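You operate a simulated robot arm through the tools that you are given. There is no shell and no other tool. Be economical: measure what you need, move in short steps, check, and stop when the job is done.

The job below is to be done with a simulated two-armed robot. You get a single attempt, and the scene is never put back.

TASK
Put 2 N on seat 6, 3 N on seat 4, 4 N on seat 2, then press STORE.
Fine: brass weights on the blue weight arm; a weight stays once it is set. Set down upright: brass weight.

Only the result counts: the job must be done as asked and must still hold three seconds after the hand-in. Knocking over, shifting, dropping, spilling or breaking anything else fails it.

THE ROBOT
Two 7-joint arms with fingered hands on one trunk, on a base that drives. Base frame: it is fixed to the floor where the robot stands at the start and does not move with it; the origin is under the middle of the robot, x ahead of it, y to its left, z up. Readings come in mm, rad, newtons and seconds.
The left shoulder is at the start at [40, 170, 1171], the right one opposite. With the tool pointing down near the work surface each hand reaches from about 300 to 760 mm from the robot's upright axis, wherever it stands, measured 20 degrees to its own side. Places, roughly: store button [500, -800, 900]. Payload 4 kg a hand.
Tool frame (each hand has its own): the origin (TCP) lies between the finger pads and is the grasp point; the fingertips stand 26 mm ahead of it; z points along the fingers, y is the line along which they close. The gripper opens to 132 mm. The gripper's body begins 73 mm behind the TCP. The gripper is a hand of 4 fingers: y runs from the thumb to the fingers, the wrist lies at [0, 0, -224] in the tool frame, and closing takes about 1.5 s.
Orientation is told as [roll, pitch, yaw] about the base's x, y, z axes, in that order, counted from this pose: with the fingers straight down and closing along the base's y, the tool's x points along the base's -x, its y along +y and its z along -z.

THE INTERFACE
- The arms move only by the tool move_arm. It takes "left_commands", "right_commands" or both (then of equal length, played together; a hand with none holds still); each is a list of rows, each a list of 7 numbers: the gripper command, from -1 (shut) to 1 (fully open), values between in proportion, then the shift along the tool's x, y, z in units of 40 mm (1.0 is 40 mm), then the turn, a rotation vector about the tool's x, y, z in units of 6 degrees (1.0 is 6 degrees). In form: [[claw, tx, ty, tz, wx, wy, wz], ...]. A call has 1 to 12 rows; each row shifts and turns the commanded pose from where the row before left it, along the tool's axes as they then stand. A call with a number of a shift or a turn outside -1 to 1 is refused whole. Rows are played at 5 a second. More than 50 mm and 0.15 rad between two rows, or a gripper value outside its range, and nothing of the call is played. Where a pose cannot be reached the arm comes as near as it can. A force on the tool above 40 N (or 10 N above the force at the start of the call, whichever is more), or a blocked arm, ends the call early, and 0.2 s more pass. The fingers move at their own pace (about 45 mm/s each) and stop on an object; they squeeze with about 27 N. The grip force told is the motor's: it shows also when the fingers shut on nothing. Time passes only in rows, and 0.2 s behind the last, so rows that do not move let the fingers close. It gives the time, the measured TCP pose, the force on the tool (base axes), the opening and the grip force at its end, in the units of the frame above (readings bear some noise), with the torque about the TCP (base axes, N m) and any sound that the robot's microphone picked up.
- Cameras (640 x 400 px; columns grow to the right, rows downward): "scene" is now at [115.6, -48.6, 1356.2]; the picture's right is [-0.53, -0.85, 0.00], its down [-0.41, 0.25, -0.88] and it looks along [0.75, -0.46, -0.48] (base axes); focal length 247 px, centre (320, 200). "left" rides on the left gripper at [-68, 2, -97] in its tool frame; the picture's right is [-0.02, -1.00, 0.00], its down [0.82, -0.02, -0.58] and it looks along [0.58, -0.01, 0.82] (tool axes); focal length 270 px, centre (320, 200). "right" rides on the right gripper at [68, 2, -97] in its tool frame; the picture's right is [-0.03, 1.00, 0.00], its down [-0.82, -0.02, -0.58] and it looks along [-0.58, -0.01, 0.82] (tool axes); focal length 270 px, centre (320, 200). There is no depth. A picture from a camera that has moved, and an enlarged one, comes with that camera's place and axes in the base frame and with its lens.
- camera(camera): a new picture of that camera. No time passes.
- raise_lower(by): slides the trunk up (or, below 0, down) by that many mm; the arms and the scene camera ride with it, the base frame stays. It gives what a move gives, with no picture.
- roll_base(legs): drives the robot by 1 to 6 legs, each [ahead, turn to the left] in mm and rad, along the robot's own axes; the way and the turn of a leg run together, so that a leg with both is an arc; at most 1500 mm and 3.142 rad a leg. The arms and the cameras ride along, it lands a little off, and it stops where it bumps. It gives what a move gives.
- hand_shape(shape, hand): the hand has 4 fingers and takes this shape, open, in about a second: jaw (thumb against the fingers, like two jaws); tri (thumb and two fingers); tip (a fingertip pinch); poke (one finger out to press); point (the index stretched); flat (the hand flat); cup (the hand cupped); fist (a fist). The gripper value then closes the fingers along that shape, each until it touches; the sizes above hold for jaw. It gives what a move gives, with no picture.
- aim_head(pan, tilt): turns the head with the scene camera to pan (to the left, within 1.501 rad either way) and tilt (down, from -0.506 to 1.204), counted from straight ahead of the robot. It gives what a move gives.
- close_up(camera, box): a new picture of the part [left, top, right, bottom] of that camera's present view, enlarged. No time passes.
- finish_job(): hands the job in; it is judged then, once.

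Work in short steps. Places have to be worked out from the pictures, the camera data and where the tool is seen: move nearer, look again, correct. Check each grasp and each placing, and mend what went wrong. You have 120 turns and 108 pictures in all, those below and enlarged ones among them. Open the grippers and draw the arms clear of the work before you hand the job in, unless the task says otherwise; then end with one line.

The tools are called after ">>>" by a JSON object that holds its "name" and its "arguments". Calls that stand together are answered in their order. move_arm: Moves the arms, as the interface text tells. Its arguments: {"type":"object","properties":{"left_commands":{"type":"array"},"right_commands":{"type":"array"}},"required":[]} The other tools are called the same way: raise_lower (by) slides the trunk up or down; hand_shape (shape, hand) gives the hand a shape; roll_base (legs) drives the base; aim_head (pan, tilt) turns the head that bears the scene camera; camera (camera) takes a picture; close_up (camera, box) takes an enlarged picture of a part of a camera's view; finish_job () hands the job in.

At the start:

```text
clock: 0.0
left_tool_pos: [470.8, -38.2, 1231.0]
left_ee_rot: [0.001, 0.001, 0.001]
left_force: [0.3, -0.2, -0.1]
left_wrist_torque: [-0.01, 0.02, 0.0]
left_grip_width: 131.9
left_gripper_force: 0.1
left_shape: jaw
right_tool_pos: [276.6, -429.6, 1221.0]
right_ee_rot: [0.002, 0.002, 0.0]
right_force: [-0.3, -0.2, -0.7]
right_wrist_torque: [0.02, 0.01, 0.01]
right_grip_width: 131.8
right_gripper_force: 0.0
right_shape: jaw
trunk travel left (down, up): [-400.0, 355.0]
robot x, y, heading: [-0.8, -0.1, -0.0]
head pan, tilt: [-0.555, 0.501]
```

scene: 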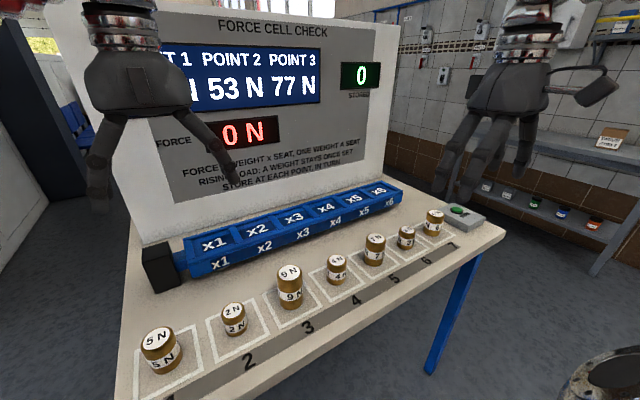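
right: 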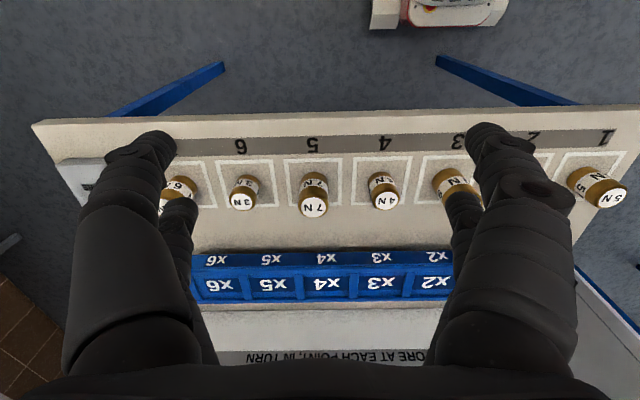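
left: 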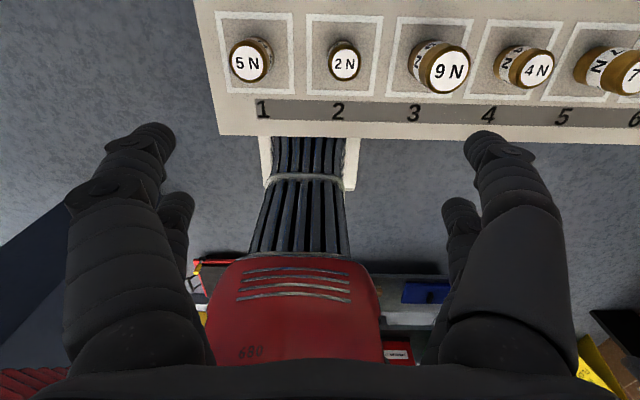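

I'll read the panel and the weights closely before moving anything.

>>> {"name": "close_up", "arguments": {"camera": "scene", "box": [120, 170, 480, 395]}}

>>> {"name": "aim_head", "arguments": {"pan": -0.3, "tilt": 0.45}}

>>> {"name": "camera", "arguments": {"camera": "scene"}}

```text
1.78 times, centred on (300, 282) of scene
camera zoom: at [115.6, -48.6, 1356.2], right [-0.53, -0.85, 0.0], down [-0.41, 0.25, -0.88], along [0.75, -0.46, -0.48], focal length 439 px, centre (356, 53)
```

zoom: 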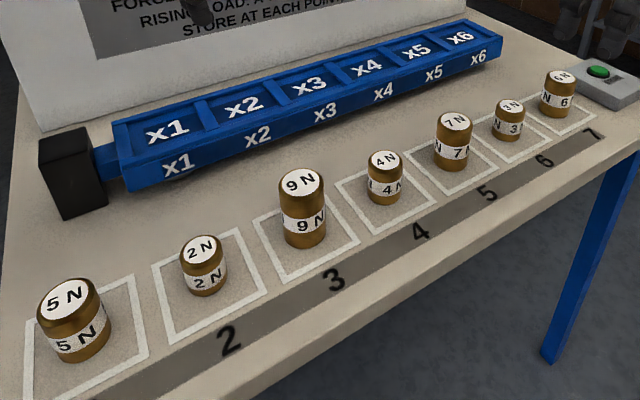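

```text
clock: 0.8
left_tool_pos: [470.0, -39.3, 1232.3]
left_ee_rot: [0.0, 0.0, 0.0]
left_force: [0.5, 0.2, 0.0]
left_wrist_torque: [0.01, -0.03, 0.01]
left_grip_width: 131.9
left_gripper_force: 0.1
left_shape: jaw
right_tool_pos: [277.0, -431.0, 1222.7]
right_ee_rot: [0.0, 0.002, 0.0]
right_force: [0.0, -0.1, -0.4]
right_wrist_torque: [0.01, 0.01, -0.01]
right_grip_width: 132.0
right_gripper_force: 0.1
right_shape: jaw
trunk travel left (down, up): [-400.0, 355.0]
robot x, y, heading: [-0.6, -2.4, -0.003]
head pan, tilt: [-0.3, 0.45]
```

```text
103 pictures are left
camera scene: at [126.1, -27.9, 1360.8], right [-0.3, -0.96, 0.0], down [-0.42, 0.13, -0.9], along [0.86, -0.27, -0.44], focal length 247 px, centre (320, 200)
```

scene: 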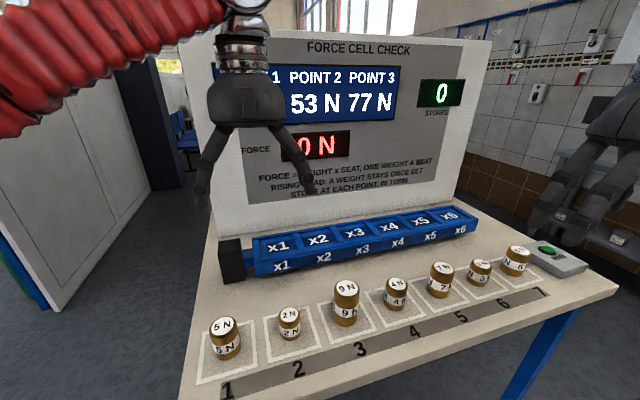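

The panel shows point 2 = 53 N and point 3 = 77 N, and nothing has been stored yet. By triangulation the 2 N is near (482,-70), the 4 N near (490,-310), the 3 N near (487,-573), and the seats lie at x≈675, spaced about 111 mm. Seat 6 is out of reach from here, so I'll check the free space for driving to the right and the gap between base and table.

>>> {"name": "aim_head", "arguments": {"pan": -0.5, "tilt": 1.2}}

>>> {"name": "camera", "arguments": {"camera": "scene"}}

>>> {"name": "aim_head", "arguments": {"pan": -1.4, "tilt": 0.8}}

>>> {"name": "camera", "arguments": {"camera": "scene"}}

```text
clock: 1.9
left_tool_pos: [470.4, -38.6, 1233.2]
left_ee_rot: [0.0, -0.002, 0.0]
left_force: [0.2, 0.7, 0.8]
left_wrist_torque: [0.03, 0.0, 0.02]
left_grip_width: 131.9
left_gripper_force: 0.1
left_shape: jaw
right_tool_pos: [276.3, -430.2, 1222.0]
right_ee_rot: [0.001, 0.002, 0.001]
right_force: [0.6, -0.5, 0.1]
right_wrist_torque: [-0.01, -0.03, -0.02]
right_grip_width: 131.9
right_gripper_force: 0.0
right_shape: jaw
trunk travel left (down, up): [-400.0, 355.0]
robot x, y, heading: [-1.1, 1.9, -0.001]
head pan, tilt: [-0.499, 1.201]
```

```text
102 pictures are left
camera scene: at [87.4, -27.5, 1302.7], right [-0.48, -0.88, 0.0], down [-0.82, 0.45, -0.36], along [0.32, -0.17, -0.93], focal length 247 px, centre (320, 200)
```

scene: 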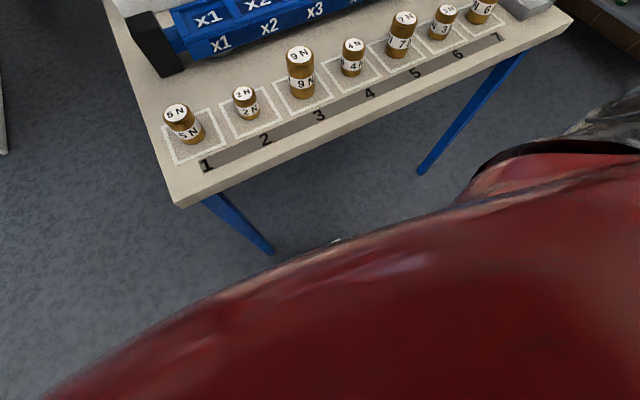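

```text
clock: 3.1
left_tool_pos: [469.6, -38.5, 1232.5]
left_ee_rot: [0.0, -0.001, 0.0]
left_force: [0.3, -0.7, 0.8]
left_wrist_torque: [0.0, -0.01, 0.0]
left_grip_width: 131.6
left_gripper_force: 0.0
left_shape: jaw
right_tool_pos: [277.3, -430.3, 1221.7]
right_ee_rot: [0.0, 0.0, 0.0]
right_force: [0.0, 0.6, 0.1]
right_wrist_torque: [0.0, -0.01, 0.03]
right_grip_width: 131.9
right_gripper_force: 0.0
right_shape: jaw
trunk travel left (down, up): [-400.0, 355.0]
robot x, y, heading: [-0.2, 1.7, -0.004]
head pan, tilt: [-1.4, 0.799]
```

```text
101 pictures are left
camera scene: at [52.1, -80.1, 1330.4], right [-0.99, -0.17, 0.0], down [-0.12, 0.71, -0.7], along [0.12, -0.69, -0.72], focal length 247 px, centre (320, 200)
```

scene: 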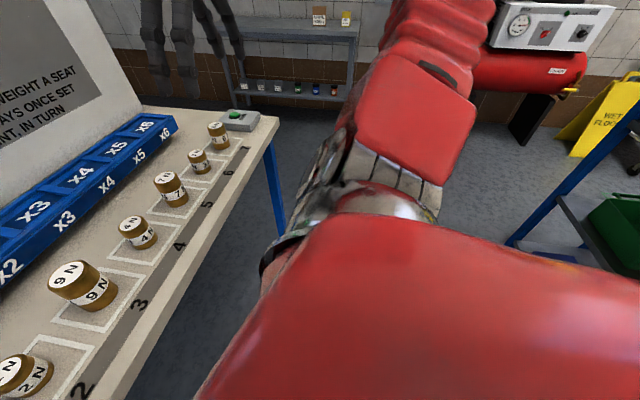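

The table's front edge is at x≈350 and the floor to the right is free. I'll tuck the left arm to its own side, then turn, drive right and turn back.

>>> {"name": "move_arm", "arguments": {"left_commands": [[1, 0.4, 0.9, 0, 0, 0, 0], [1, 0.4, 0.9, 0, 0, 0, 0], [1, 0.4, 0.9, 0, 0, 0, 0], [1, 0.4, 0.9, 0, 0, 0, 0], [1, 0.4, 0.9, 0, 0, 0, 0], [1, 0.4, 0.9, 0, 0, 0, 0], [1, 0.4, 0.9, 0, 0, 0, 0], [1, 0.4, 0.9, 0, 0, 0, 0], [1, 0.4, 0.9, 0, 0, 0, 0], [1, 0.4, 0.9, 0, 0, 0, 0], [1, 0.2, 0.9, 0, 0, 0, 0]]}}

>>> {"name": "roll_base", "arguments": {"legs": [[0, -1.35], [320, 0], [0, 1.35]]}}

>>> {"name": "aim_head", "arguments": {"pan": -0.1, "tilt": 0.7}}

>>> {"name": "camera", "arguments": {"camera": "scene"}}

>>> {"name": "camera", "arguments": {"camera": "right"}}

```text
clock: 5.5
left_tool_pos: [300.9, 359.7, 1231.5]
left_ee_rot: [-0.001, 0.0, -0.002]
left_force: [0.5, -0.2, 0.0]
left_wrist_torque: [0.01, 0.01, -0.01]
left_grip_width: 131.8
left_gripper_force: 0.0
left_shape: jaw
right_tool_pos: [274.7, -429.9, 1222.4]
right_ee_rot: [-0.001, -0.002, 0.001]
right_force: [-0.2, 0.2, -0.2]
right_wrist_torque: [-0.01, -0.02, 0.0]
right_grip_width: 131.9
right_gripper_force: 0.1
right_shape: jaw
trunk travel left (down, up): [-400.0, 355.0]
robot x, y, heading: [-2.3, 1.5, 0.001]
head pan, tilt: [-1.4, 0.799]
```

```text
clock: 10.4
left_tool_pos: [411.3, -294.4, 1230.3]
left_ee_rot: [0.004, 0.003, -1.393]
left_force: [-1.0, -1.5, 1.0]
left_wrist_torque: [0.13, -0.1, -0.01]
left_grip_width: 132.1
left_gripper_force: 0.0
left_shape: jaw
right_tool_pos: [-367.8, -410.4, 1221.5]
right_ee_rot: [0.004, 0.004, -1.392]
right_force: [-0.8, -1.2, -1.2]
right_wrist_torque: [0.15, -0.05, 0.0]
right_grip_width: 131.9
right_gripper_force: 0.0
right_shape: jaw
trunk travel left (down, up): [-400.0, 355.0]
robot x, y, heading: [56.8, -45.5, -1.428]
head pan, tilt: [-1.4, 0.799]
stopped in leg 2: the robot was blocked; the commanded pose is now the measured one
```

```text
clock: 11.9
left_tool_pos: [414.4, -286.0, 1232.6]
left_ee_rot: [-0.001, -0.003, -1.392]
left_force: [0.2, 0.8, -1.3]
left_wrist_torque: [-0.05, 0.02, 0.01]
left_grip_width: 131.7
left_gripper_force: 0.1
left_shape: jaw
right_tool_pos: [-365.3, -401.1, 1226.2]
right_ee_rot: [-0.004, -0.006, -1.39]
right_force: [-0.1, -0.7, -0.3]
right_wrist_torque: [0.0, -0.02, 0.01]
right_grip_width: 132.3
right_gripper_force: 0.1
right_shape: jaw
trunk travel left (down, up): [-400.0, 355.0]
robot x, y, heading: [60.0, -49.7, -1.428]
head pan, tilt: [-0.099, 0.7]
```

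```text
100 pictures are left
camera scene: at [66.9, -170.1, 1338.6], right [-1.0, -0.04, 0.0], down [-0.03, 0.64, -0.76], along [0.03, -0.76, -0.64], focal length 247 px, centre (320, 200)
```

scene: 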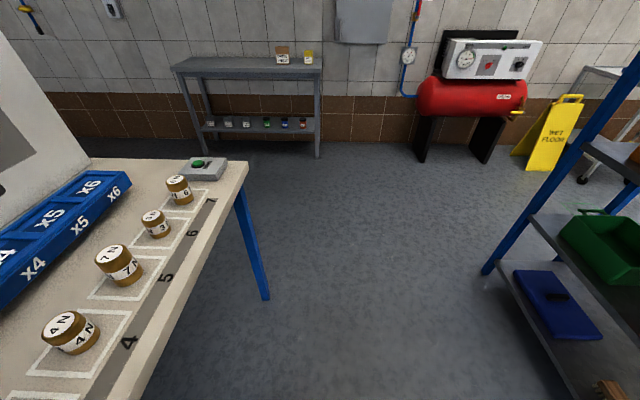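

```text
99 pictures are left
camera right: at [-376.1, -331.4, 1321.4], right [0.99, 0.15, 0.0], down [0.13, -0.8, 0.58], along [0.09, -0.58, -0.81], focal length 270 px, centre (320, 200)
```

right: 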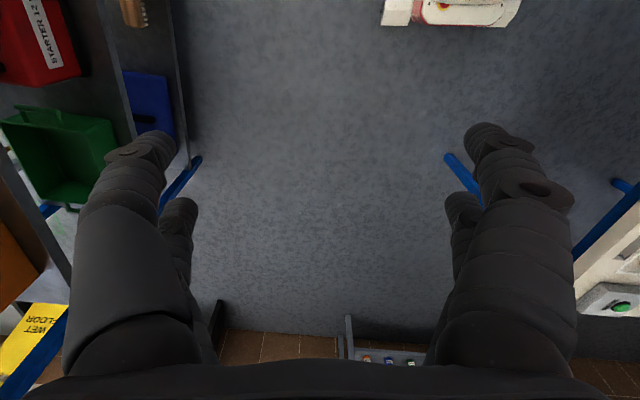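

The base was blocked, most likely by the table on its left side (robot at x≈58). I'll draw the right arm in because there is a rack behind, back off away from the table, drive right at x≈-60, and turn back there.

>>> {"name": "move_arm", "arguments": {"right_commands": [[1, -0.2, 0.95, 0, 0, 0, 0], [1, -0.2, 0.95, 0, 0, 0, 0], [1, -0.2, 0.95, 0, 0, 0, 0], [1, -0.2, 0.95, 0, 0, 0, 0], [1, -0.2, 0.95, 0, 0, 0, 0], [1, -0.2, 0.95, 0, 0, 0, 0]]}}

>>> {"name": "roll_base", "arguments": {"legs": [[-40, 0], [0, -0.5]]}}

>>> {"name": "aim_head", "arguments": {"pan": 1.2, "tilt": 0.8}}

>>> {"name": "camera", "arguments": {"camera": "scene"}}

```text
clock: 13.3
left_tool_pos: [414.9, -287.1, 1231.6]
left_ee_rot: [-0.002, -0.005, -1.393]
left_force: [-0.5, -0.3, 0.3]
left_wrist_torque: [0.02, 0.05, -0.03]
left_grip_width: 132.1
left_gripper_force: 0.0
left_shape: jaw
right_tool_pos: [-130.0, -407.1, 1224.3]
right_ee_rot: [-0.003, -0.004, -1.391]
right_force: [0.8, -0.5, 0.2]
right_wrist_torque: [0.0, 0.01, -0.02]
right_grip_width: 132.1
right_gripper_force: 0.1
right_shape: jaw
trunk travel left (down, up): [-400.0, 355.0]
robot x, y, heading: [57.3, -45.8, -1.43]
head pan, tilt: [-0.099, 0.7]
```

```text
clock: 15.7
left_tool_pos: [256.1, -381.7, 1231.9]
left_ee_rot: [0.0, -0.003, -1.88]
left_force: [-0.5, -0.2, 0.6]
left_wrist_torque: [-0.03, 0.01, 0.0]
left_grip_width: 132.0
left_gripper_force: 0.1
left_shape: jaw
right_tool_pos: [-283.7, -234.4, 1223.7]
right_ee_rot: [-0.001, -0.004, -1.879]
right_force: [0.0, 0.1, 0.0]
right_wrist_torque: [0.02, 0.01, 0.01]
right_grip_width: 132.1
right_gripper_force: 0.0
right_shape: jaw
trunk travel left (down, up): [-400.0, 355.0]
robot x, y, heading: [71.8, -13.3, -1.919]
head pan, tilt: [-0.099, 0.7]
```

```text
clock: 17.2
left_tool_pos: [256.0, -382.0, 1234.0]
left_ee_rot: [0.0, -0.004, -1.881]
left_force: [0.4, 0.3, 0.8]
left_wrist_torque: [0.0, 0.0, -0.01]
left_grip_width: 132.1
left_gripper_force: 0.0
left_shape: jaw
right_tool_pos: [-283.1, -234.5, 1225.1]
right_ee_rot: [-0.002, -0.005, -1.879]
right_force: [-0.1, 0.5, -0.9]
right_wrist_torque: [0.0, 0.0, -0.03]
right_grip_width: 131.9
right_gripper_force: 0.2
right_shape: jaw
trunk travel left (down, up): [-400.0, 355.0]
robot x, y, heading: [74.4, -8.6, -1.916]
head pan, tilt: [1.201, 0.799]
```

```text
98 pictures are left
camera scene: at [118.3, -99.5, 1330.5], right [-0.66, -0.75, 0.0], down [-0.54, 0.47, -0.7], along [0.53, -0.46, -0.72], focal length 247 px, centre (320, 200)
```

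scene: 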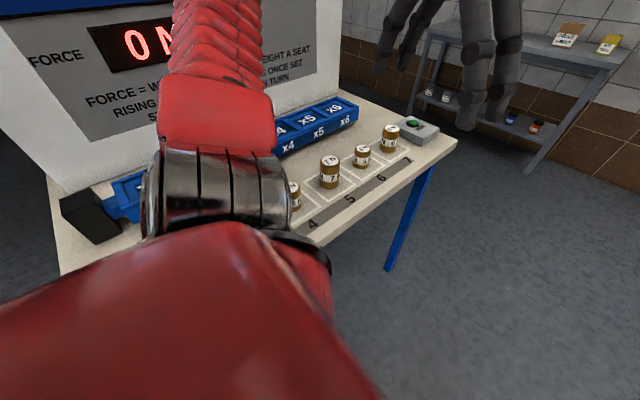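

Weights seen from this pose come out at the same positions as before, so the table hasn't moved and the pose readings hold. I'll drive diagonally away from the table, then turn back to face it.

>>> {"name": "roll_base", "arguments": {"legs": [[330, 0]]}}

```text
clock: 19.4
left_tool_pos: [145.4, -700.1, 1232.6]
left_ee_rot: [-0.002, -0.001, -1.876]
left_force: [0.1, 0.1, -0.3]
left_wrist_torque: [-0.01, -0.01, -0.01]
left_grip_width: 131.8
left_gripper_force: 0.0
left_shape: jaw
right_tool_pos: [-395.5, -554.5, 1225.5]
right_ee_rot: [-0.001, -0.006, -1.874]
right_force: [-0.2, -0.2, -0.7]
right_wrist_torque: [0.03, -0.01, -0.03]
right_grip_width: 132.2
right_gripper_force: 0.1
right_shape: jaw
trunk travel left (down, up): [-400.0, 355.0]
robot x, y, heading: [-42.1, -330.2, -1.91]
head pan, tilt: [1.201, 0.799]
```

Drive was clean; the robot is at (-42,-330). Now turn back to face the table.

>>> {"name": "roll_base", "arguments": {"legs": [[0, 1.9]]}}

>>> {"name": "aim_head", "arguments": {"pan": 0.0, "tilt": 0.6}}

>>> {"name": "camera", "arguments": {"camera": "scene"}}

```text
clock: 23.2
left_tool_pos: [367.9, -248.3, 1235.2]
left_ee_rot: [-0.001, -0.006, -0.577]
left_force: [0.0, 0.0, 0.0]
left_wrist_torque: [-0.02, 0.0, 0.0]
left_grip_width: 132.0
left_gripper_force: 0.0
left_shape: jaw
right_tool_pos: [82.3, -729.3, 1224.7]
right_ee_rot: [0.002, 0.0, -0.573]
right_force: [0.7, -0.2, -1.6]
right_wrist_torque: [0.09, 0.05, -0.01]
right_grip_width: 132.2
right_gripper_force: 0.0
right_shape: jaw
trunk travel left (down, up): [-400.0, 355.0]
robot x, y, heading: [-76.5, -370.7, -0.582]
head pan, tilt: [1.201, 0.799]
stopped in leg 1: the robot was blocked; the commanded pose is now the measured one
```

```text
clock: 24.6
left_tool_pos: [364.7, -249.7, 1233.9]
left_ee_rot: [0.001, -0.005, -0.579]
left_force: [-0.4, -0.6, 0.1]
left_wrist_torque: [-0.04, 0.0, 0.01]
left_grip_width: 131.9
left_gripper_force: 0.1
left_shape: jaw
right_tool_pos: [79.6, -731.1, 1226.9]
right_ee_rot: [0.002, -0.001, -0.578]
right_force: [-0.7, -0.5, -0.1]
right_wrist_torque: [0.0, 0.02, -0.03]
right_grip_width: 131.7
right_gripper_force: 0.1
right_shape: jaw
trunk travel left (down, up): [-400.0, 355.0]
robot x, y, heading: [-70.8, -367.9, -0.581]
head pan, tilt: [0.0, 0.6]
```

```text
97 pictures are left
camera scene: at [31.6, -440.1, 1347.2], right [-0.55, -0.84, 0.0], down [-0.47, 0.31, -0.82], along [0.69, -0.45, -0.57], focal length 247 px, centre (320, 200)
```

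scene: 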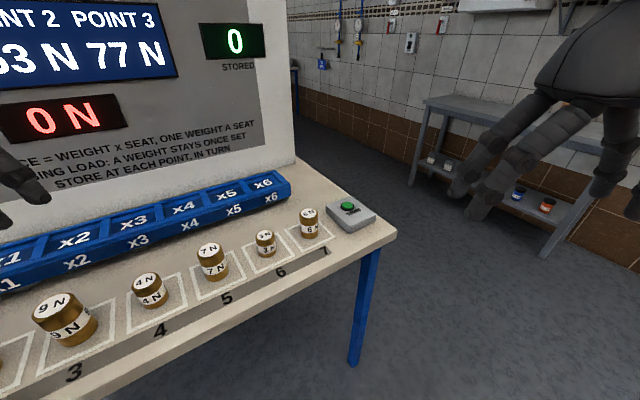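

The turn was blocked at heading -0.58. I'll use the wrist cameras to see what the base or arms are touching.

>>> {"name": "camera", "arguments": {"camera": "left"}}

>>> {"name": "camera", "arguments": {"camera": "right"}}

```text
96 pictures are left
camera left: at [422.9, -285.3, 1333.5], right [-0.53, -0.85, 0.0], down [-0.7, 0.43, 0.57], along [-0.49, 0.3, -0.82], focal length 270 px, centre (320, 200)
```

left: 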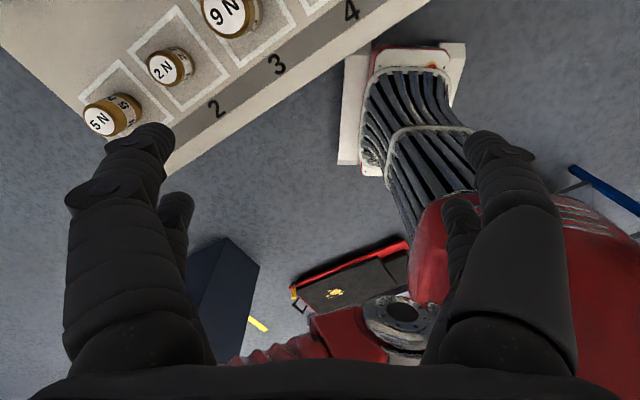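

```text
95 pictures are left
camera right: at [21.6, -689.7, 1322.5], right [0.57, 0.82, 0.0], down [0.67, -0.46, 0.58], along [0.48, -0.33, -0.81], focal length 270 px, centre (320, 200)
```

right: 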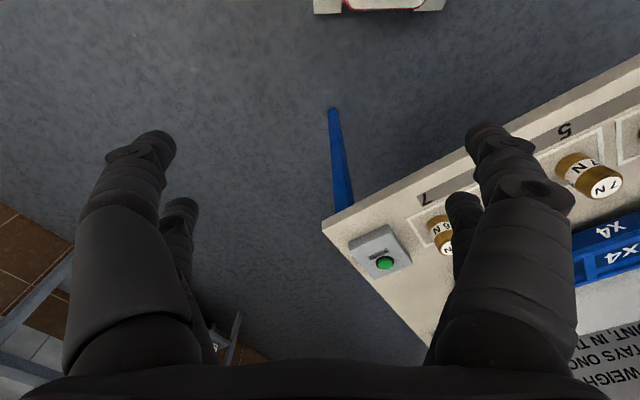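

Nothing touching is visible in front of the base. I'll look at both sides and behind with the head.

>>> {"name": "aim_head", "arguments": {"pan": 1.5, "tilt": 0.9}}

>>> {"name": "camera", "arguments": {"camera": "scene"}}

>>> {"name": "aim_head", "arguments": {"pan": -1.5, "tilt": 0.9}}

>>> {"name": "camera", "arguments": {"camera": "scene"}}

```text
clock: 26.2
left_tool_pos: [364.2, -249.5, 1234.8]
left_ee_rot: [-0.001, -0.005, -0.578]
left_force: [0.0, 0.1, 0.9]
left_wrist_torque: [0.01, -0.02, 0.03]
left_grip_width: 132.1
left_gripper_force: 0.1
left_shape: jaw
right_tool_pos: [78.2, -730.9, 1226.6]
right_ee_rot: [0.0, -0.005, -0.578]
right_force: [0.2, 0.1, 0.5]
right_wrist_torque: [0.02, -0.02, 0.02]
right_grip_width: 131.9
right_gripper_force: 0.0
right_shape: jaw
trunk travel left (down, up): [-400.0, 355.0]
robot x, y, heading: [-68.1, -369.6, -0.577]
head pan, tilt: [1.499, 0.901]
```

```text
94 pictures are left
camera scene: at [3.4, -331.6, 1322.5], right [0.8, -0.61, 0.0], down [-0.48, -0.62, -0.62], along [0.38, 0.49, -0.78], focal length 247 px, centre (320, 200)
```

scene: 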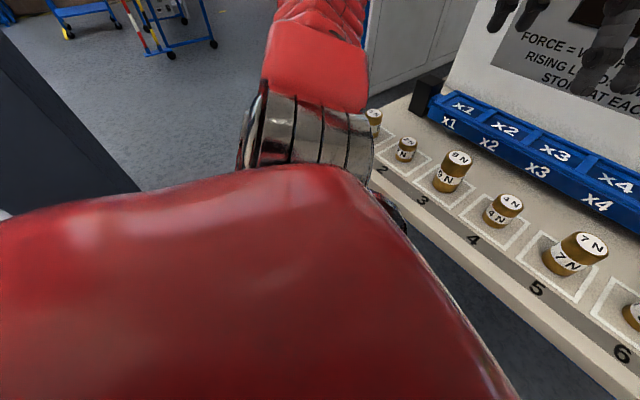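

```text
clock: 28.8
left_tool_pos: [365.3, -248.9, 1235.7]
left_ee_rot: [0.0, -0.004, -0.58]
left_force: [0.2, -0.5, 0.1]
left_wrist_torque: [-0.03, 0.02, -0.01]
left_grip_width: 131.8
left_gripper_force: 0.1
left_shape: jaw
right_tool_pos: [79.5, -730.8, 1226.8]
right_ee_rot: [-0.001, -0.005, -0.578]
right_force: [-0.1, -0.3, 0.1]
right_wrist_torque: [-0.02, 0.01, 0.0]
right_grip_width: 132.3
right_gripper_force: 0.1
right_shape: jaw
trunk travel left (down, up): [-400.0, 355.0]
robot x, y, heading: [-74.8, -367.7, -0.578]
head pan, tilt: [-1.499, 0.901]
```

```text
93 pictures are left
camera scene: at [-79.1, -457.6, 1322.5], right [-0.87, 0.49, 0.0], down [0.38, 0.69, -0.62], along [-0.3, -0.54, -0.78], focal length 247 px, centre (320, 200)
```

scene: 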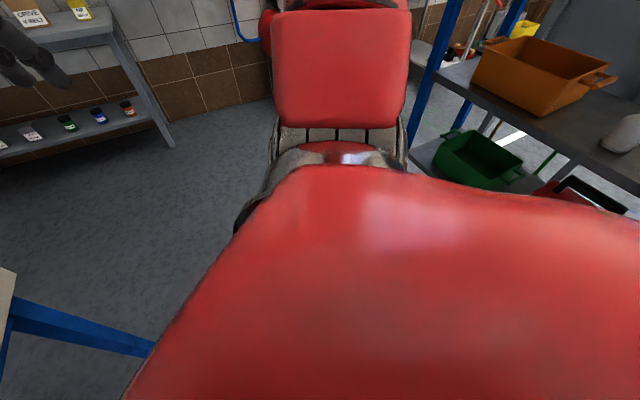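

No obvious contact anywhere. I'll back off a little to gain clearance from the table, then try the turn in a smaller step.

>>> {"name": "roll_base", "arguments": {"legs": [[-80, 0]]}}

>>> {"name": "roll_base", "arguments": {"legs": [[0, 0.29]]}}

```text
clock: 29.9
left_tool_pos: [295.7, -205.1, 1235.5]
left_ee_rot: [0.001, -0.008, -0.579]
left_force: [0.6, 0.2, -0.1]
left_wrist_torque: [-0.03, -0.02, 0.0]
left_grip_width: 132.2
left_gripper_force: 0.0
left_shape: jaw
right_tool_pos: [10.4, -685.5, 1226.8]
right_ee_rot: [0.001, -0.006, -0.578]
right_force: [-0.1, 0.0, 0.0]
right_wrist_torque: [0.0, 0.0, 0.01]
right_grip_width: 131.9
right_gripper_force: 0.0
right_shape: jaw
trunk travel left (down, up): [-400.0, 355.0]
robot x, y, heading: [-141.7, -326.8, -0.579]
head pan, tilt: [-1.499, 0.901]
```

```text
clock: 31.3
left_tool_pos: [246.1, -83.9, 1235.5]
left_ee_rot: [0.0, -0.005, -0.283]
left_force: [0.2, 0.0, -0.1]
left_wrist_torque: [-0.01, 0.02, 0.0]
left_grip_width: 131.8
left_gripper_force: 0.2
left_shape: jaw
right_tool_pos: [114.0, -627.7, 1226.9]
right_ee_rot: [0.0, -0.006, -0.28]
right_force: [-0.4, -0.3, -0.2]
right_wrist_torque: [-0.02, 0.02, -0.02]
right_grip_width: 132.2
right_gripper_force: 0.1
right_shape: jaw
trunk travel left (down, up): [-400.0, 355.0]
robot x, y, heading: [-138.8, -339.2, -0.282]
head pan, tilt: [-1.499, 0.901]
```

The turn goes freely farther back. I'll finish the turn, then approach straight ahead to x≈-10.

>>> {"name": "roll_base", "arguments": {"legs": [[0, 0.28]]}}

>>> {"name": "roll_base", "arguments": {"legs": [[120, 0]]}}

>>> {"name": "aim_head", "arguments": {"pan": 0.0, "tilt": 0.75}}

>>> {"name": "camera", "arguments": {"camera": "scene"}}

```text
clock: 32.8
left_tool_pos: [159.3, 15.8, 1235.9]
left_ee_rot: [0.0, -0.006, 0.002]
left_force: [0.2, -1.0, 1.1]
left_wrist_torque: [-0.03, 0.03, 0.01]
left_grip_width: 131.9
left_gripper_force: 0.1
left_shape: jaw
right_tool_pos: [184.6, -541.8, 1227.0]
right_ee_rot: [0.0, -0.005, 0.004]
right_force: [0.1, -0.8, -0.3]
right_wrist_torque: [-0.01, 0.0, 0.02]
right_grip_width: 132.0
right_gripper_force: 0.0
right_shape: jaw
trunk travel left (down, up): [-400.0, 355.0]
robot x, y, heading: [-139.5, -353.0, 0.008]
head pan, tilt: [-1.499, 0.901]
```

```text
clock: 34.0
left_tool_pos: [285.3, 15.2, 1234.6]
left_ee_rot: [0.0, -0.003, 0.0]
left_force: [1.1, 0.7, 0.4]
left_wrist_torque: [0.04, 0.04, 0.0]
left_grip_width: 132.2
left_gripper_force: 0.0
left_shape: jaw
right_tool_pos: [308.0, -543.6, 1226.2]
right_ee_rot: [0.001, -0.001, -0.001]
right_force: [0.3, -0.2, -0.4]
right_wrist_torque: [0.05, 0.06, 0.02]
right_grip_width: 132.1
right_gripper_force: 0.1
right_shape: jaw
trunk travel left (down, up): [-400.0, 355.0]
robot x, y, heading: [-16.1, -350.1, 0.008]
head pan, tilt: [-1.499, 0.901]
```

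```text
clock: 35.6
left_tool_pos: [282.0, 15.9, 1236.6]
left_ee_rot: [0.001, -0.005, 0.0]
left_force: [0.0, -0.1, 0.3]
left_wrist_torque: [0.01, 0.02, 0.01]
left_grip_width: 132.1
left_gripper_force: 0.1
left_shape: jaw
right_tool_pos: [305.3, -543.9, 1228.5]
right_ee_rot: [-0.001, -0.004, 0.0]
right_force: [0.5, -0.3, -0.5]
right_wrist_torque: [-0.01, 0.0, -0.02]
right_grip_width: 131.8
right_gripper_force: 0.1
right_shape: jaw
trunk travel left (down, up): [-400.0, 355.0]
robot x, y, heading: [-18.1, -348.3, 0.005]
head pan, tilt: [0.0, 0.75]
```

```text
92 pictures are left
camera scene: at [101.1, -350.0, 1334.4], right [0.0, -1.0, 0.0], down [-0.68, 0.0, -0.73], along [0.73, 0.0, -0.68], focal length 247 px, centre (320, 200)
```

scene: 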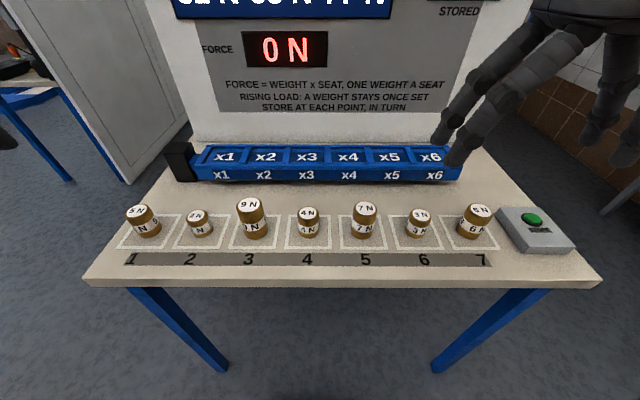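

I have a square view now: 2 N at (487,-71), 4 N at (491,-320), 3 N at (487,-577), with seats near x≈679 at y = -198 / -427 / -656. I'll creep 30 mm nearer for reach.

>>> {"name": "roll_base", "arguments": {"legs": [[30, 0]]}}

>>> {"name": "close_up", "arguments": {"camera": "scene", "box": [160, 130, 480, 270]}}

```text
clock: 36.4
left_tool_pos: [314.7, 16.7, 1236.7]
left_ee_rot: [0.001, -0.002, -0.002]
left_force: [0.3, -0.5, -0.3]
left_wrist_torque: [0.01, 0.09, 0.0]
left_grip_width: 131.9
left_gripper_force: 0.1
left_shape: jaw
right_tool_pos: [337.2, -542.0, 1227.3]
right_ee_rot: [-0.001, -0.002, 0.0]
right_force: [0.3, -0.1, -0.6]
right_wrist_torque: [0.01, 0.09, -0.01]
right_grip_width: 132.2
right_gripper_force: 0.0
right_shape: jaw
trunk travel left (down, up): [-400.0, 355.0]
robot x, y, heading: [8.8, -351.6, 0.004]
head pan, tilt: [0.0, 0.75]
```

```text
2.00 times, centred on (320, 200) of scene
camera zoom: at [134.1, -349.8, 1334.1], right [0.0, -1.0, 0.0], down [-0.68, 0.0, -0.73], along [0.73, 0.0, -0.68], focal length 494 px, centre (320, 200)
```

zoom: 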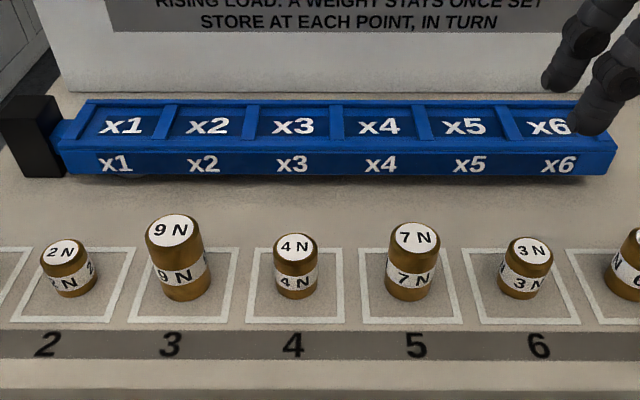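

Robot is at x≈12. I'll move the right hand above the 2 N weight with the gripper half open, and shift the left hand farther aside at the same time.

>>> {"name": "move_arm", "arguments": {"right_commands": [[1, -0.31, 0.98, 0, 0, 0, 0], [1, -0.31, 0.98, 0, 0, 0, 0], [1, -0.31, 0.98, 0, 0, 0, 0], [1, -0.31, 0.98, 0, 0, 0, 0], [1, -0.31, 0.98, 0, 0, 0, 0], [1, -0.31, 0.98, 0, 0, 0, 0], [0.3, -0.31, 0.98, 0, 0, 0, 0], [0.3, -0.31, 0.98, 0, 0, 0, 0], [0.3, -0.31, 0.98, 0, 0, 0, 0], [0.3, -0.31, 0.98, 0, 0, 0, 0], [0.3, -0.31, 0.98, 0, 0, 0, 0], [0.3, -0.31, 0.98, 0, 0, 0, 0]], "left_commands": [[1, 0.2, 0.9, 0, 0, 0, 0], [1, 0.2, 0.9, 0, 0, 0, 0], [1, 0.2, 0.9, 0, 0, 0, 0], [1, 0.2, 0.9, 0, 0, 0, 0], [1, 0, 0, 0, 0, 0, 0], [1, 0, 0, 0, 0, 0, 0], [1, 0, 0, 0, 0, 0, 0], [1, 0, 0, 0, 0, 0, 0], [1, 0, 0, 0, 0, 0, 0], [1, 0, 0, 0, 0, 0, 0], [1, 0, 0, 0, 0, 0, 0], [1, 0, 0, 0, 0, 0, 0]]}}

>>> {"name": "move_arm", "arguments": {"right_commands": [[0.2, 0, 0, 0.9, 0, 0, 0], [0.2, 0, 0, 0.9, 0, 0, 0], [0.2, 0, 0, 0.9, 0, 0, 0], [0.2, 0, 0, 0.9, 0, 0, 0], [0.2, 0, 0, 0.9, 0, 0, 0]]}}

>>> {"name": "camera", "arguments": {"camera": "right"}}

>>> {"name": "camera", "arguments": {"camera": "scene"}}

```text
clock: 39.0
left_tool_pos: [356.1, 101.4, 1201.1]
left_ee_rot: [-0.001, -0.005, -0.002]
left_force: [0.1, 0.3, 0.4]
left_wrist_torque: [0.03, -0.02, 0.0]
left_grip_width: 131.7
left_gripper_force: 0.1
left_shape: jaw
left hand out of reach, approached as far as the arm can: row 1, 2, 3, 4
right_tool_pos: [366.1, -449.2, 1221.6]
right_ee_rot: [0.0, -0.005, -0.002]
right_force: [1.0, 0.7, -0.7]
right_wrist_torque: [-0.02, -0.01, -0.01]
right_grip_width: 86.3
right_gripper_force: 0.0
right_shape: jaw
right hand out of reach, approached as far as the arm can: row 3, 4, 5, 6, 7, 8, 9, 10, 11, 12
trunk travel left (down, up): [-400.0, 355.0]
robot x, y, heading: [10.0, -351.5, 0.002]
head pan, tilt: [0.0, 0.75]
```

```text
clock: 40.2
left_tool_pos: [356.3, 101.4, 1201.2]
left_ee_rot: [0.001, -0.005, -0.002]
left_force: [-0.5, 0.4, 0.2]
left_wrist_torque: [-0.02, -0.03, -0.02]
left_grip_width: 132.3
left_gripper_force: 0.0
left_shape: jaw
right_tool_pos: [369.3, -454.7, 1041.5]
right_ee_rot: [0.001, -0.003, 0.003]
right_force: [-0.4, -0.6, 0.8]
right_wrist_torque: [-0.02, 0.03, -0.01]
right_grip_width: 79.6
right_gripper_force: 0.0
right_shape: jaw
right hand out of reach, approached as far as the arm can: row 5
trunk travel left (down, up): [-400.0, 355.0]
robot x, y, heading: [7.9, -351.6, 0.003]
head pan, tilt: [0.0, 0.75]
```

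```text
90 pictures are left
camera right: at [299.0, -451.5, 1138.2], right [0.02, 1.0, 0.0], down [0.81, -0.02, 0.58], along [0.58, -0.01, -0.81], focal length 270 px, centre (320, 200)
```

right: 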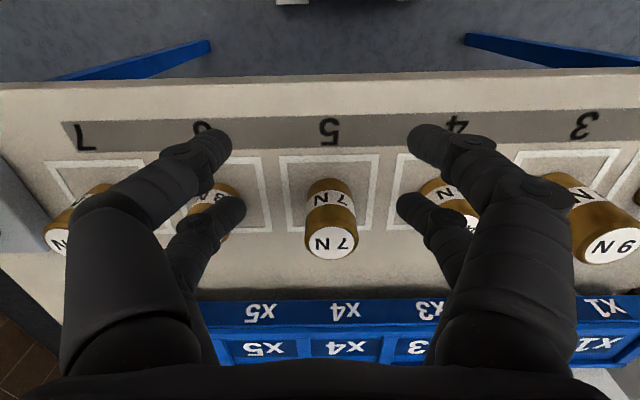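

```text
89 pictures are left
camera scene: at [131.3, -349.9, 1334.4], right [0.0, -1.0, 0.0], down [-0.68, 0.0, -0.73], along [0.73, 0.0, -0.68], focal length 247 px, centre (320, 200)
```

scene: 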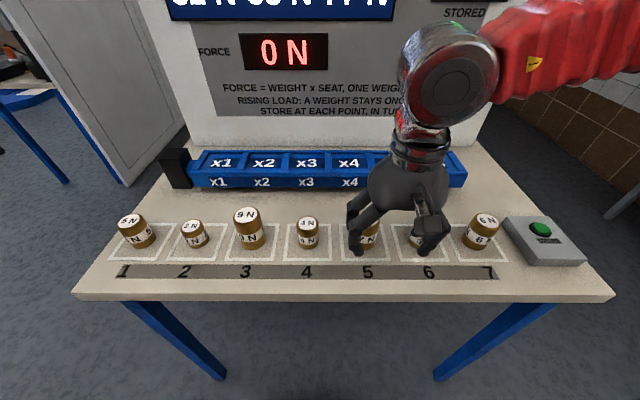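

At that height the right hand couldn't reach further inward, so I'll try the same move lower, at z≈1040.

>>> {"name": "move_arm", "arguments": {"right_commands": [[0.2, -0.3, 0.96, 0, 0, 0, 0], [0.2, -0.3, 0.96, 0, 0, 0, 0], [0.2, -0.3, 0.96, 0, 0, 0, 0], [0.2, -0.3, 0.96, 0, 0, 0, 0], [0.2, -0.3, 0.96, 0, 0, 0, 0], [0.2, -0.3, 0.96, 0, 0, 0, 0], [0.2, -0.3, 0.96, 0, 0, 0, 0], [0.2, -0.3, 0.96, 0, 0, 0, 0], [0.2, -0.3, 0.96, 0, 0, 0, 0], [0.2, -0.3, 0.96, 0, 0, 0, 0]]}}

```text
clock: 42.4
left_tool_pos: [356.1, 101.5, 1201.4]
left_ee_rot: [0.001, -0.006, -0.001]
left_force: [-0.2, -0.4, 1.0]
left_wrist_torque: [0.0, 0.0, 0.02]
left_grip_width: 131.8
left_gripper_force: 0.1
left_shape: jaw
right_tool_pos: [420.2, -437.8, 1050.1]
right_ee_rot: [-0.001, -0.004, 0.001]
right_force: [-0.1, 1.2, -0.5]
right_wrist_torque: [-0.01, 0.03, -0.02]
right_grip_width: 79.4
right_gripper_force: 0.0
right_shape: jaw
right hand out of reach, approached as far as the arm can: row 1, 2, 3, 4, 5, 6, 7, 8, 9, 10
trunk travel left (down, up): [-400.0, 355.0]
robot x, y, heading: [12.1, -348.9, 0.001]
head pan, tilt: [0.0, 0.75]
```

Inward motion looks limited by the wrist rather than by distance. I'll yaw the hand 36° to the left and try again.

>>> {"name": "move_arm", "arguments": {"right_commands": [[0.2, 0, 0, 0, 0, 0, -1], [0.2, 0, 0, 0, 0, 0, -1], [0.2, 0, 0, 0, 0, 0, -1], [0.2, 0, 0, 0, 0, 0, -1], [0.2, 0, 0, 0, 0, 0, -1], [0.2, 0, 0, 0, 0, 0, -1]]}}

>>> {"name": "move_arm", "arguments": {"right_commands": [[0.2, 0.59, 0.8, 0, 0, 0, 0], [0.2, 0.59, 0.8, 0, 0, 0, 0], [0.2, 0.59, 0.8, 0, 0, 0, 0], [0.2, 0.59, 0.8, 0, 0, 0, 0]]}}

```text
clock: 43.8
left_tool_pos: [356.6, 101.0, 1201.4]
left_ee_rot: [0.001, -0.005, -0.002]
left_force: [-0.1, -0.3, -0.4]
left_wrist_torque: [-0.04, 0.04, -0.03]
left_grip_width: 132.4
left_gripper_force: 0.1
left_shape: jaw
right_tool_pos: [423.0, -439.5, 1050.6]
right_ee_rot: [-0.002, -0.005, 0.632]
right_force: [0.2, -0.4, -0.3]
right_wrist_torque: [0.0, -0.01, 0.01]
right_grip_width: 79.7
right_gripper_force: 0.1
right_shape: jaw
trunk travel left (down, up): [-400.0, 355.0]
robot x, y, heading: [8.9, -347.8, 0.006]
head pan, tilt: [0.0, 0.75]
```

```text
clock: 44.8
left_tool_pos: [356.8, 100.9, 1201.5]
left_ee_rot: [0.001, -0.005, -0.001]
left_force: [-0.5, 0.2, 0.3]
left_wrist_torque: [0.01, 0.0, -0.01]
left_grip_width: 131.8
left_gripper_force: 0.1
left_shape: jaw
right_tool_pos: [345.6, -430.6, 1053.8]
right_ee_rot: [-0.002, -0.003, 0.629]
right_force: [0.1, 0.3, 0.2]
right_wrist_torque: [-0.03, 0.01, 0.01]
right_grip_width: 79.8
right_gripper_force: 0.0
right_shape: jaw
right hand out of reach, approached as far as the arm can: row 1, 2, 3, 4
trunk travel left (down, up): [-400.0, 355.0]
robot x, y, heading: [10.7, -350.9, 0.006]
head pan, tilt: [0.0, 0.75]
```

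I had the x sign wrong for the yawed frame. Retry along base +x/+y.

>>> {"name": "move_arm", "arguments": {"right_commands": [[0.2, -0.995, 0.5, 0, 0, 0, 0], [0.2, -0.995, 0.5, 0, 0, 0, 0], [0.2, -0.995, 0.5, 0, 0, 0, 0], [0.2, -0.995, 0.5, 0, 0, 0, 0]]}}

```text
clock: 45.8
left_tool_pos: [356.3, 100.6, 1200.6]
left_ee_rot: [-0.001, -0.005, -0.001]
left_force: [0.3, 0.4, -0.7]
left_wrist_torque: [0.02, -0.04, -0.03]
left_grip_width: 131.9
left_gripper_force: 0.0
left_shape: jaw
right_tool_pos: [350.7, -430.7, 1053.0]
right_ee_rot: [-0.003, -0.004, 0.628]
right_force: [-0.7, -0.9, 0.3]
right_wrist_torque: [-0.01, 0.02, 0.0]
right_grip_width: 79.5
right_gripper_force: 0.1
right_shape: jaw
right hand out of reach, approached as far as the arm can: row 1, 2, 3, 4
trunk travel left (down, up): [-400.0, 355.0]
robot x, y, heading: [7.7, -348.0, 0.004]
head pan, tilt: [0.0, 0.75]
```

The arm seems stuck at a joint limit. I'll undo the yaw, move outward to x≈500, and then try inward from the extended posture.

>>> {"name": "move_arm", "arguments": {"right_commands": [[0.2, 0, -0.8, 0, 0, 0, 1], [0.2, 0, -0.6, 0, 0, 0, 1], [0.2, 0, -0.5, 0, 0, 0, 1], [0.2, 0, 0, 0, 0, 0, 1], [0.2, 0, 0, 0, 0, 0, 1], [0.2, 0, 0, 0, 0, 0, 1], [0.2, -1, 0, 0, 0, 0, 0], [0.2, -1, 0, 0, 0, 0, 0], [0.2, -1, 0, 0, 0, 0, 0], [0.2, -0.5, 0, 0, 0, 0, 0]]}}

>>> {"name": "move_arm", "arguments": {"right_commands": [[0.2, 0, 1, 0, 0, 0, 0], [0.2, 0, 1, 0, 0, 0, 0], [0.2, 0, 1, 0, 0, 0, 0], [0.2, 0, 1, 0, 0, 0, 0], [0.2, 0, 1, 0, 0, 0, 0]]}}

```text
clock: 48.0
left_tool_pos: [357.8, 102.1, 1201.6]
left_ee_rot: [0.001, -0.004, -0.003]
left_force: [-0.5, 0.3, 0.7]
left_wrist_torque: [0.01, -0.02, 0.0]
left_grip_width: 131.9
left_gripper_force: 0.0
left_shape: jaw
right_tool_pos: [531.7, -495.8, 1053.3]
right_ee_rot: [0.0, -0.004, 0.0]
right_force: [-0.3, 0.9, 0.0]
right_wrist_torque: [0.02, -0.02, -0.01]
right_grip_width: 79.6
right_gripper_force: 0.0
right_shape: jaw
trunk travel left (down, up): [-400.0, 355.0]
robot x, y, heading: [11.0, -348.8, -0.001]
head pan, tilt: [0.0, 0.75]
```

```text
clock: 49.2
left_tool_pos: [357.2, 100.7, 1201.5]
left_ee_rot: [0.001, -0.007, -0.002]
left_force: [-0.2, 0.0, 0.1]
left_wrist_torque: [-0.01, 0.02, 0.02]
left_grip_width: 131.9
left_gripper_force: 0.0
left_shape: jaw
right_tool_pos: [493.9, -464.0, 1053.5]
right_ee_rot: [0.001, -0.006, 0.0]
right_force: [-0.4, 0.1, 0.4]
right_wrist_torque: [-0.02, 0.02, 0.05]
right_grip_width: 79.3
right_gripper_force: 0.1
right_shape: jaw
right hand out of reach, approached as far as the arm can: row 1, 2, 3, 4, 5
trunk travel left (down, up): [-400.0, 355.0]
robot x, y, heading: [12.3, -345.8, 0.006]
head pan, tilt: [0.0, 0.75]
```

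The right hand's inward limit looks like roughly -13° from the robot's axis. I'll move it outward and test how far inward the left hand goes at low height, since its start pose was already across the midline.

>>> {"name": "move_arm", "arguments": {"right_commands": [[0.2, 0, -1, 0, 0, 0, 0], [0.2, 0, -1, 0, 0, 0, 0], [0.2, 0, -1, 0, 0, 0, 0], [0.2, 0, -1, 0, 0, 0, 0], [0.2, 0, 0, 0, 0, 0, 0], [0.2, 0, 0, 0, 0, 0, 0]], "left_commands": [[0.2, -0.5, 0, 0.9, 0, 0, 0], [0.2, -0.5, 0, 0.9, 0, 0, 0], [0.2, -0.5, 0, 0.9, 0, 0, 0], [0.2, -0.5, 0, 0.9, 0, 0, 0], [0.2, -0.5, 0, 0, 0, 0, 0], [0.2, -0.5, 0, 0, 0, 0, 0]]}}

>>> {"name": "move_arm", "arguments": {"left_commands": [[0.2, 0, -1, 0, 0, 0, 0], [0.2, 0, -1, 0, 0, 0, 0], [0.2, 0, -1, 0, 0, 0, 0], [0.2, 0, -1, 0, 0, 0, 0], [0.2, 0, -1, 0, 0, 0, 0], [0.2, 0, -1, 0, 0, 0, 0], [0.2, 0, -1, 0, 0, 0, 0], [0.2, 0, -1, 0, 0, 0, 0], [0.2, 0, -1, 0, 0, 0, 0], [0.2, 0, -1, 0, 0, 0, 0], [0.2, 0, -1, 0, 0, 0, 0], [0.2, 0, -1, 0, 0, 0, 0]]}}

```text
clock: 50.6
left_tool_pos: [479.1, 100.4, 1056.7]
left_ee_rot: [0.002, -0.005, -0.002]
left_force: [0.7, 0.4, -0.1]
left_wrist_torque: [-0.01, 0.0, 0.02]
left_grip_width: 79.8
left_gripper_force: 0.1
left_shape: jaw
right_tool_pos: [493.2, -626.0, 1052.3]
right_ee_rot: [0.0, -0.002, -0.001]
right_force: [0.8, -0.6, -0.6]
right_wrist_torque: [-0.01, 0.01, 0.01]
right_grip_width: 79.6
right_gripper_force: 0.1
right_shape: jaw
trunk travel left (down, up): [-400.0, 355.0]
robot x, y, heading: [14.1, -350.6, 0.008]
head pan, tilt: [0.0, 0.75]
```

```text
clock: 53.2
left_tool_pos: [477.7, -381.9, 1057.3]
left_ee_rot: [0.001, -0.004, 0.002]
left_force: [-0.2, -0.3, -1.4]
left_wrist_torque: [0.02, -0.01, -0.03]
left_grip_width: 79.8
left_gripper_force: 0.1
left_shape: jaw
right_tool_pos: [493.1, -626.5, 1051.6]
right_ee_rot: [0.001, -0.003, 0.001]
right_force: [-0.6, 0.1, -0.6]
right_wrist_torque: [0.01, -0.01, 0.02]
right_grip_width: 79.6
right_gripper_force: 0.0
right_shape: jaw
trunk travel left (down, up): [-400.0, 355.0]
robot x, y, heading: [10.6, -350.8, 0.001]
head pan, tilt: [0.0, 0.75]
```

The left hand crosses the midline freely. I'll move the right hand farther out and see how far right the left hand can go.

>>> {"name": "move_arm", "arguments": {"right_commands": [[0.2, 0, -1, 0, 0, 0, 0], [0.2, 0, -1, 0, 0, 0, 0], [0.2, 0, -1, 0, 0, 0, 0], [0.2, 0, -1, 0, 0, 0, 0], [0.2, 0, -1, 0, 0, 0, 0]]}}

>>> {"name": "move_arm", "arguments": {"left_commands": [[0.2, 0, -1, 0, 0, 0, 0], [0.2, 0, -1, 0, 0, 0, 0], [0.2, 0, -1, 0, 0, 0, 0], [0.2, 0, -1, 0, 0, 0, 0]]}}

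```text
clock: 54.4
left_tool_pos: [478.4, -381.9, 1057.7]
left_ee_rot: [0.0, -0.005, -0.002]
left_force: [0.7, 0.3, 0.7]
left_wrist_torque: [0.0, -0.01, 0.02]
left_grip_width: 79.5
left_gripper_force: 0.0
left_shape: jaw
right_tool_pos: [494.8, -825.9, 1051.2]
right_ee_rot: [0.0, -0.004, 0.0]
right_force: [0.3, 0.0, 0.0]
right_wrist_torque: [0.01, 0.03, 0.01]
right_grip_width: 79.5
right_gripper_force: 0.1
right_shape: jaw
trunk travel left (down, up): [-400.0, 355.0]
robot x, y, heading: [11.8, -348.8, 0.001]
head pan, tilt: [0.0, 0.75]
```

```text
clock: 55.4
left_tool_pos: [474.1, -540.9, 1059.3]
left_ee_rot: [0.0, -0.006, 0.0]
left_force: [0.5, -0.3, 0.4]
left_wrist_torque: [-0.02, 0.0, -0.01]
left_grip_width: 79.3
left_gripper_force: 0.0
left_shape: jaw
right_tool_pos: [494.7, -827.0, 1051.8]
right_ee_rot: [0.001, -0.005, 0.001]
right_force: [-0.3, 0.4, -0.1]
right_wrist_torque: [-0.01, 0.02, 0.01]
right_grip_width: 79.7
right_gripper_force: 0.0
right_shape: jaw
trunk travel left (down, up): [-400.0, 355.0]
robot x, y, heading: [11.3, -352.1, 0.005]
head pan, tilt: [0.0, 0.75]
```

The left hand reaches y=-540 easily, so the plan is: left carries 2 N to a free table spot that the right can reach, right puts it on seat 6, and left handles the rest. First I'll test the left hand's reach above seat 4.

>>> {"name": "move_arm", "arguments": {"left_commands": [[0.2, -0.8, 0.55, -0.1, 0, 0, 0], [0.2, -0.8, 0.55, 0, 0, 0, 0], [0.2, -0.8, 0.55, 0, 0, 0, 0], [0.2, -0.8, 0.55, 0, 0, 0, 0], [0.2, -0.8, 0.5, 0, 0, 0, 0], [0.2, -0.8, 0, 0, 0, 0, 0], [0.2, -0.3, 0, 0, 0, 0, 0]]}}

>>> {"name": "camera", "arguments": {"camera": "scene"}}

>>> {"name": "camera", "arguments": {"camera": "left"}}

```text
clock: 57.0
left_tool_pos: [641.4, -429.3, 1062.5]
left_ee_rot: [0.001, -0.006, -0.001]
left_force: [-0.8, -0.4, 0.6]
left_wrist_torque: [0.02, -0.01, 0.0]
left_grip_width: 79.5
left_gripper_force: 0.0
left_shape: jaw
left hand out of reach, approached as far as the arm can: row 6, 7
right_tool_pos: [495.2, -826.6, 1051.7]
right_ee_rot: [0.001, -0.003, 0.0]
right_force: [0.5, 0.1, 0.0]
right_wrist_torque: [0.03, 0.02, -0.02]
right_grip_width: 79.8
right_gripper_force: 0.0
right_shape: jaw
trunk travel left (down, up): [-400.0, 355.0]
robot x, y, heading: [10.6, -351.4, 0.011]
head pan, tilt: [0.0, 0.75]
```

```text
88 pictures are left
camera scene: at [131.7, -350.9, 1334.3], right [0.0, -1.0, 0.0], down [-0.68, 0.0, -0.73], along [0.73, 0.0, -0.68], focal length 247 px, centre (320, 200)
```

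scene: 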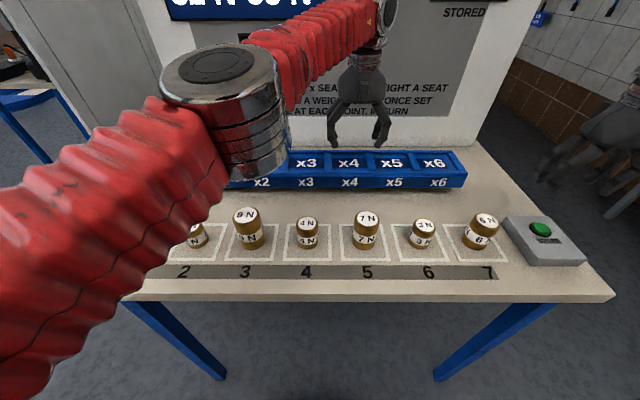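

```text
87 pictures are left
camera left: at [709.6, -427.6, 1161.5], right [0.02, -1.0, 0.0], down [-0.82, -0.02, 0.57], along [-0.57, -0.01, -0.82], focal length 270 px, centre (320, 200)
```

left: 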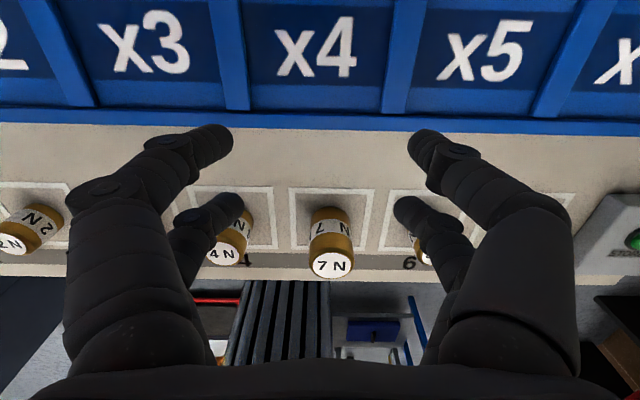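

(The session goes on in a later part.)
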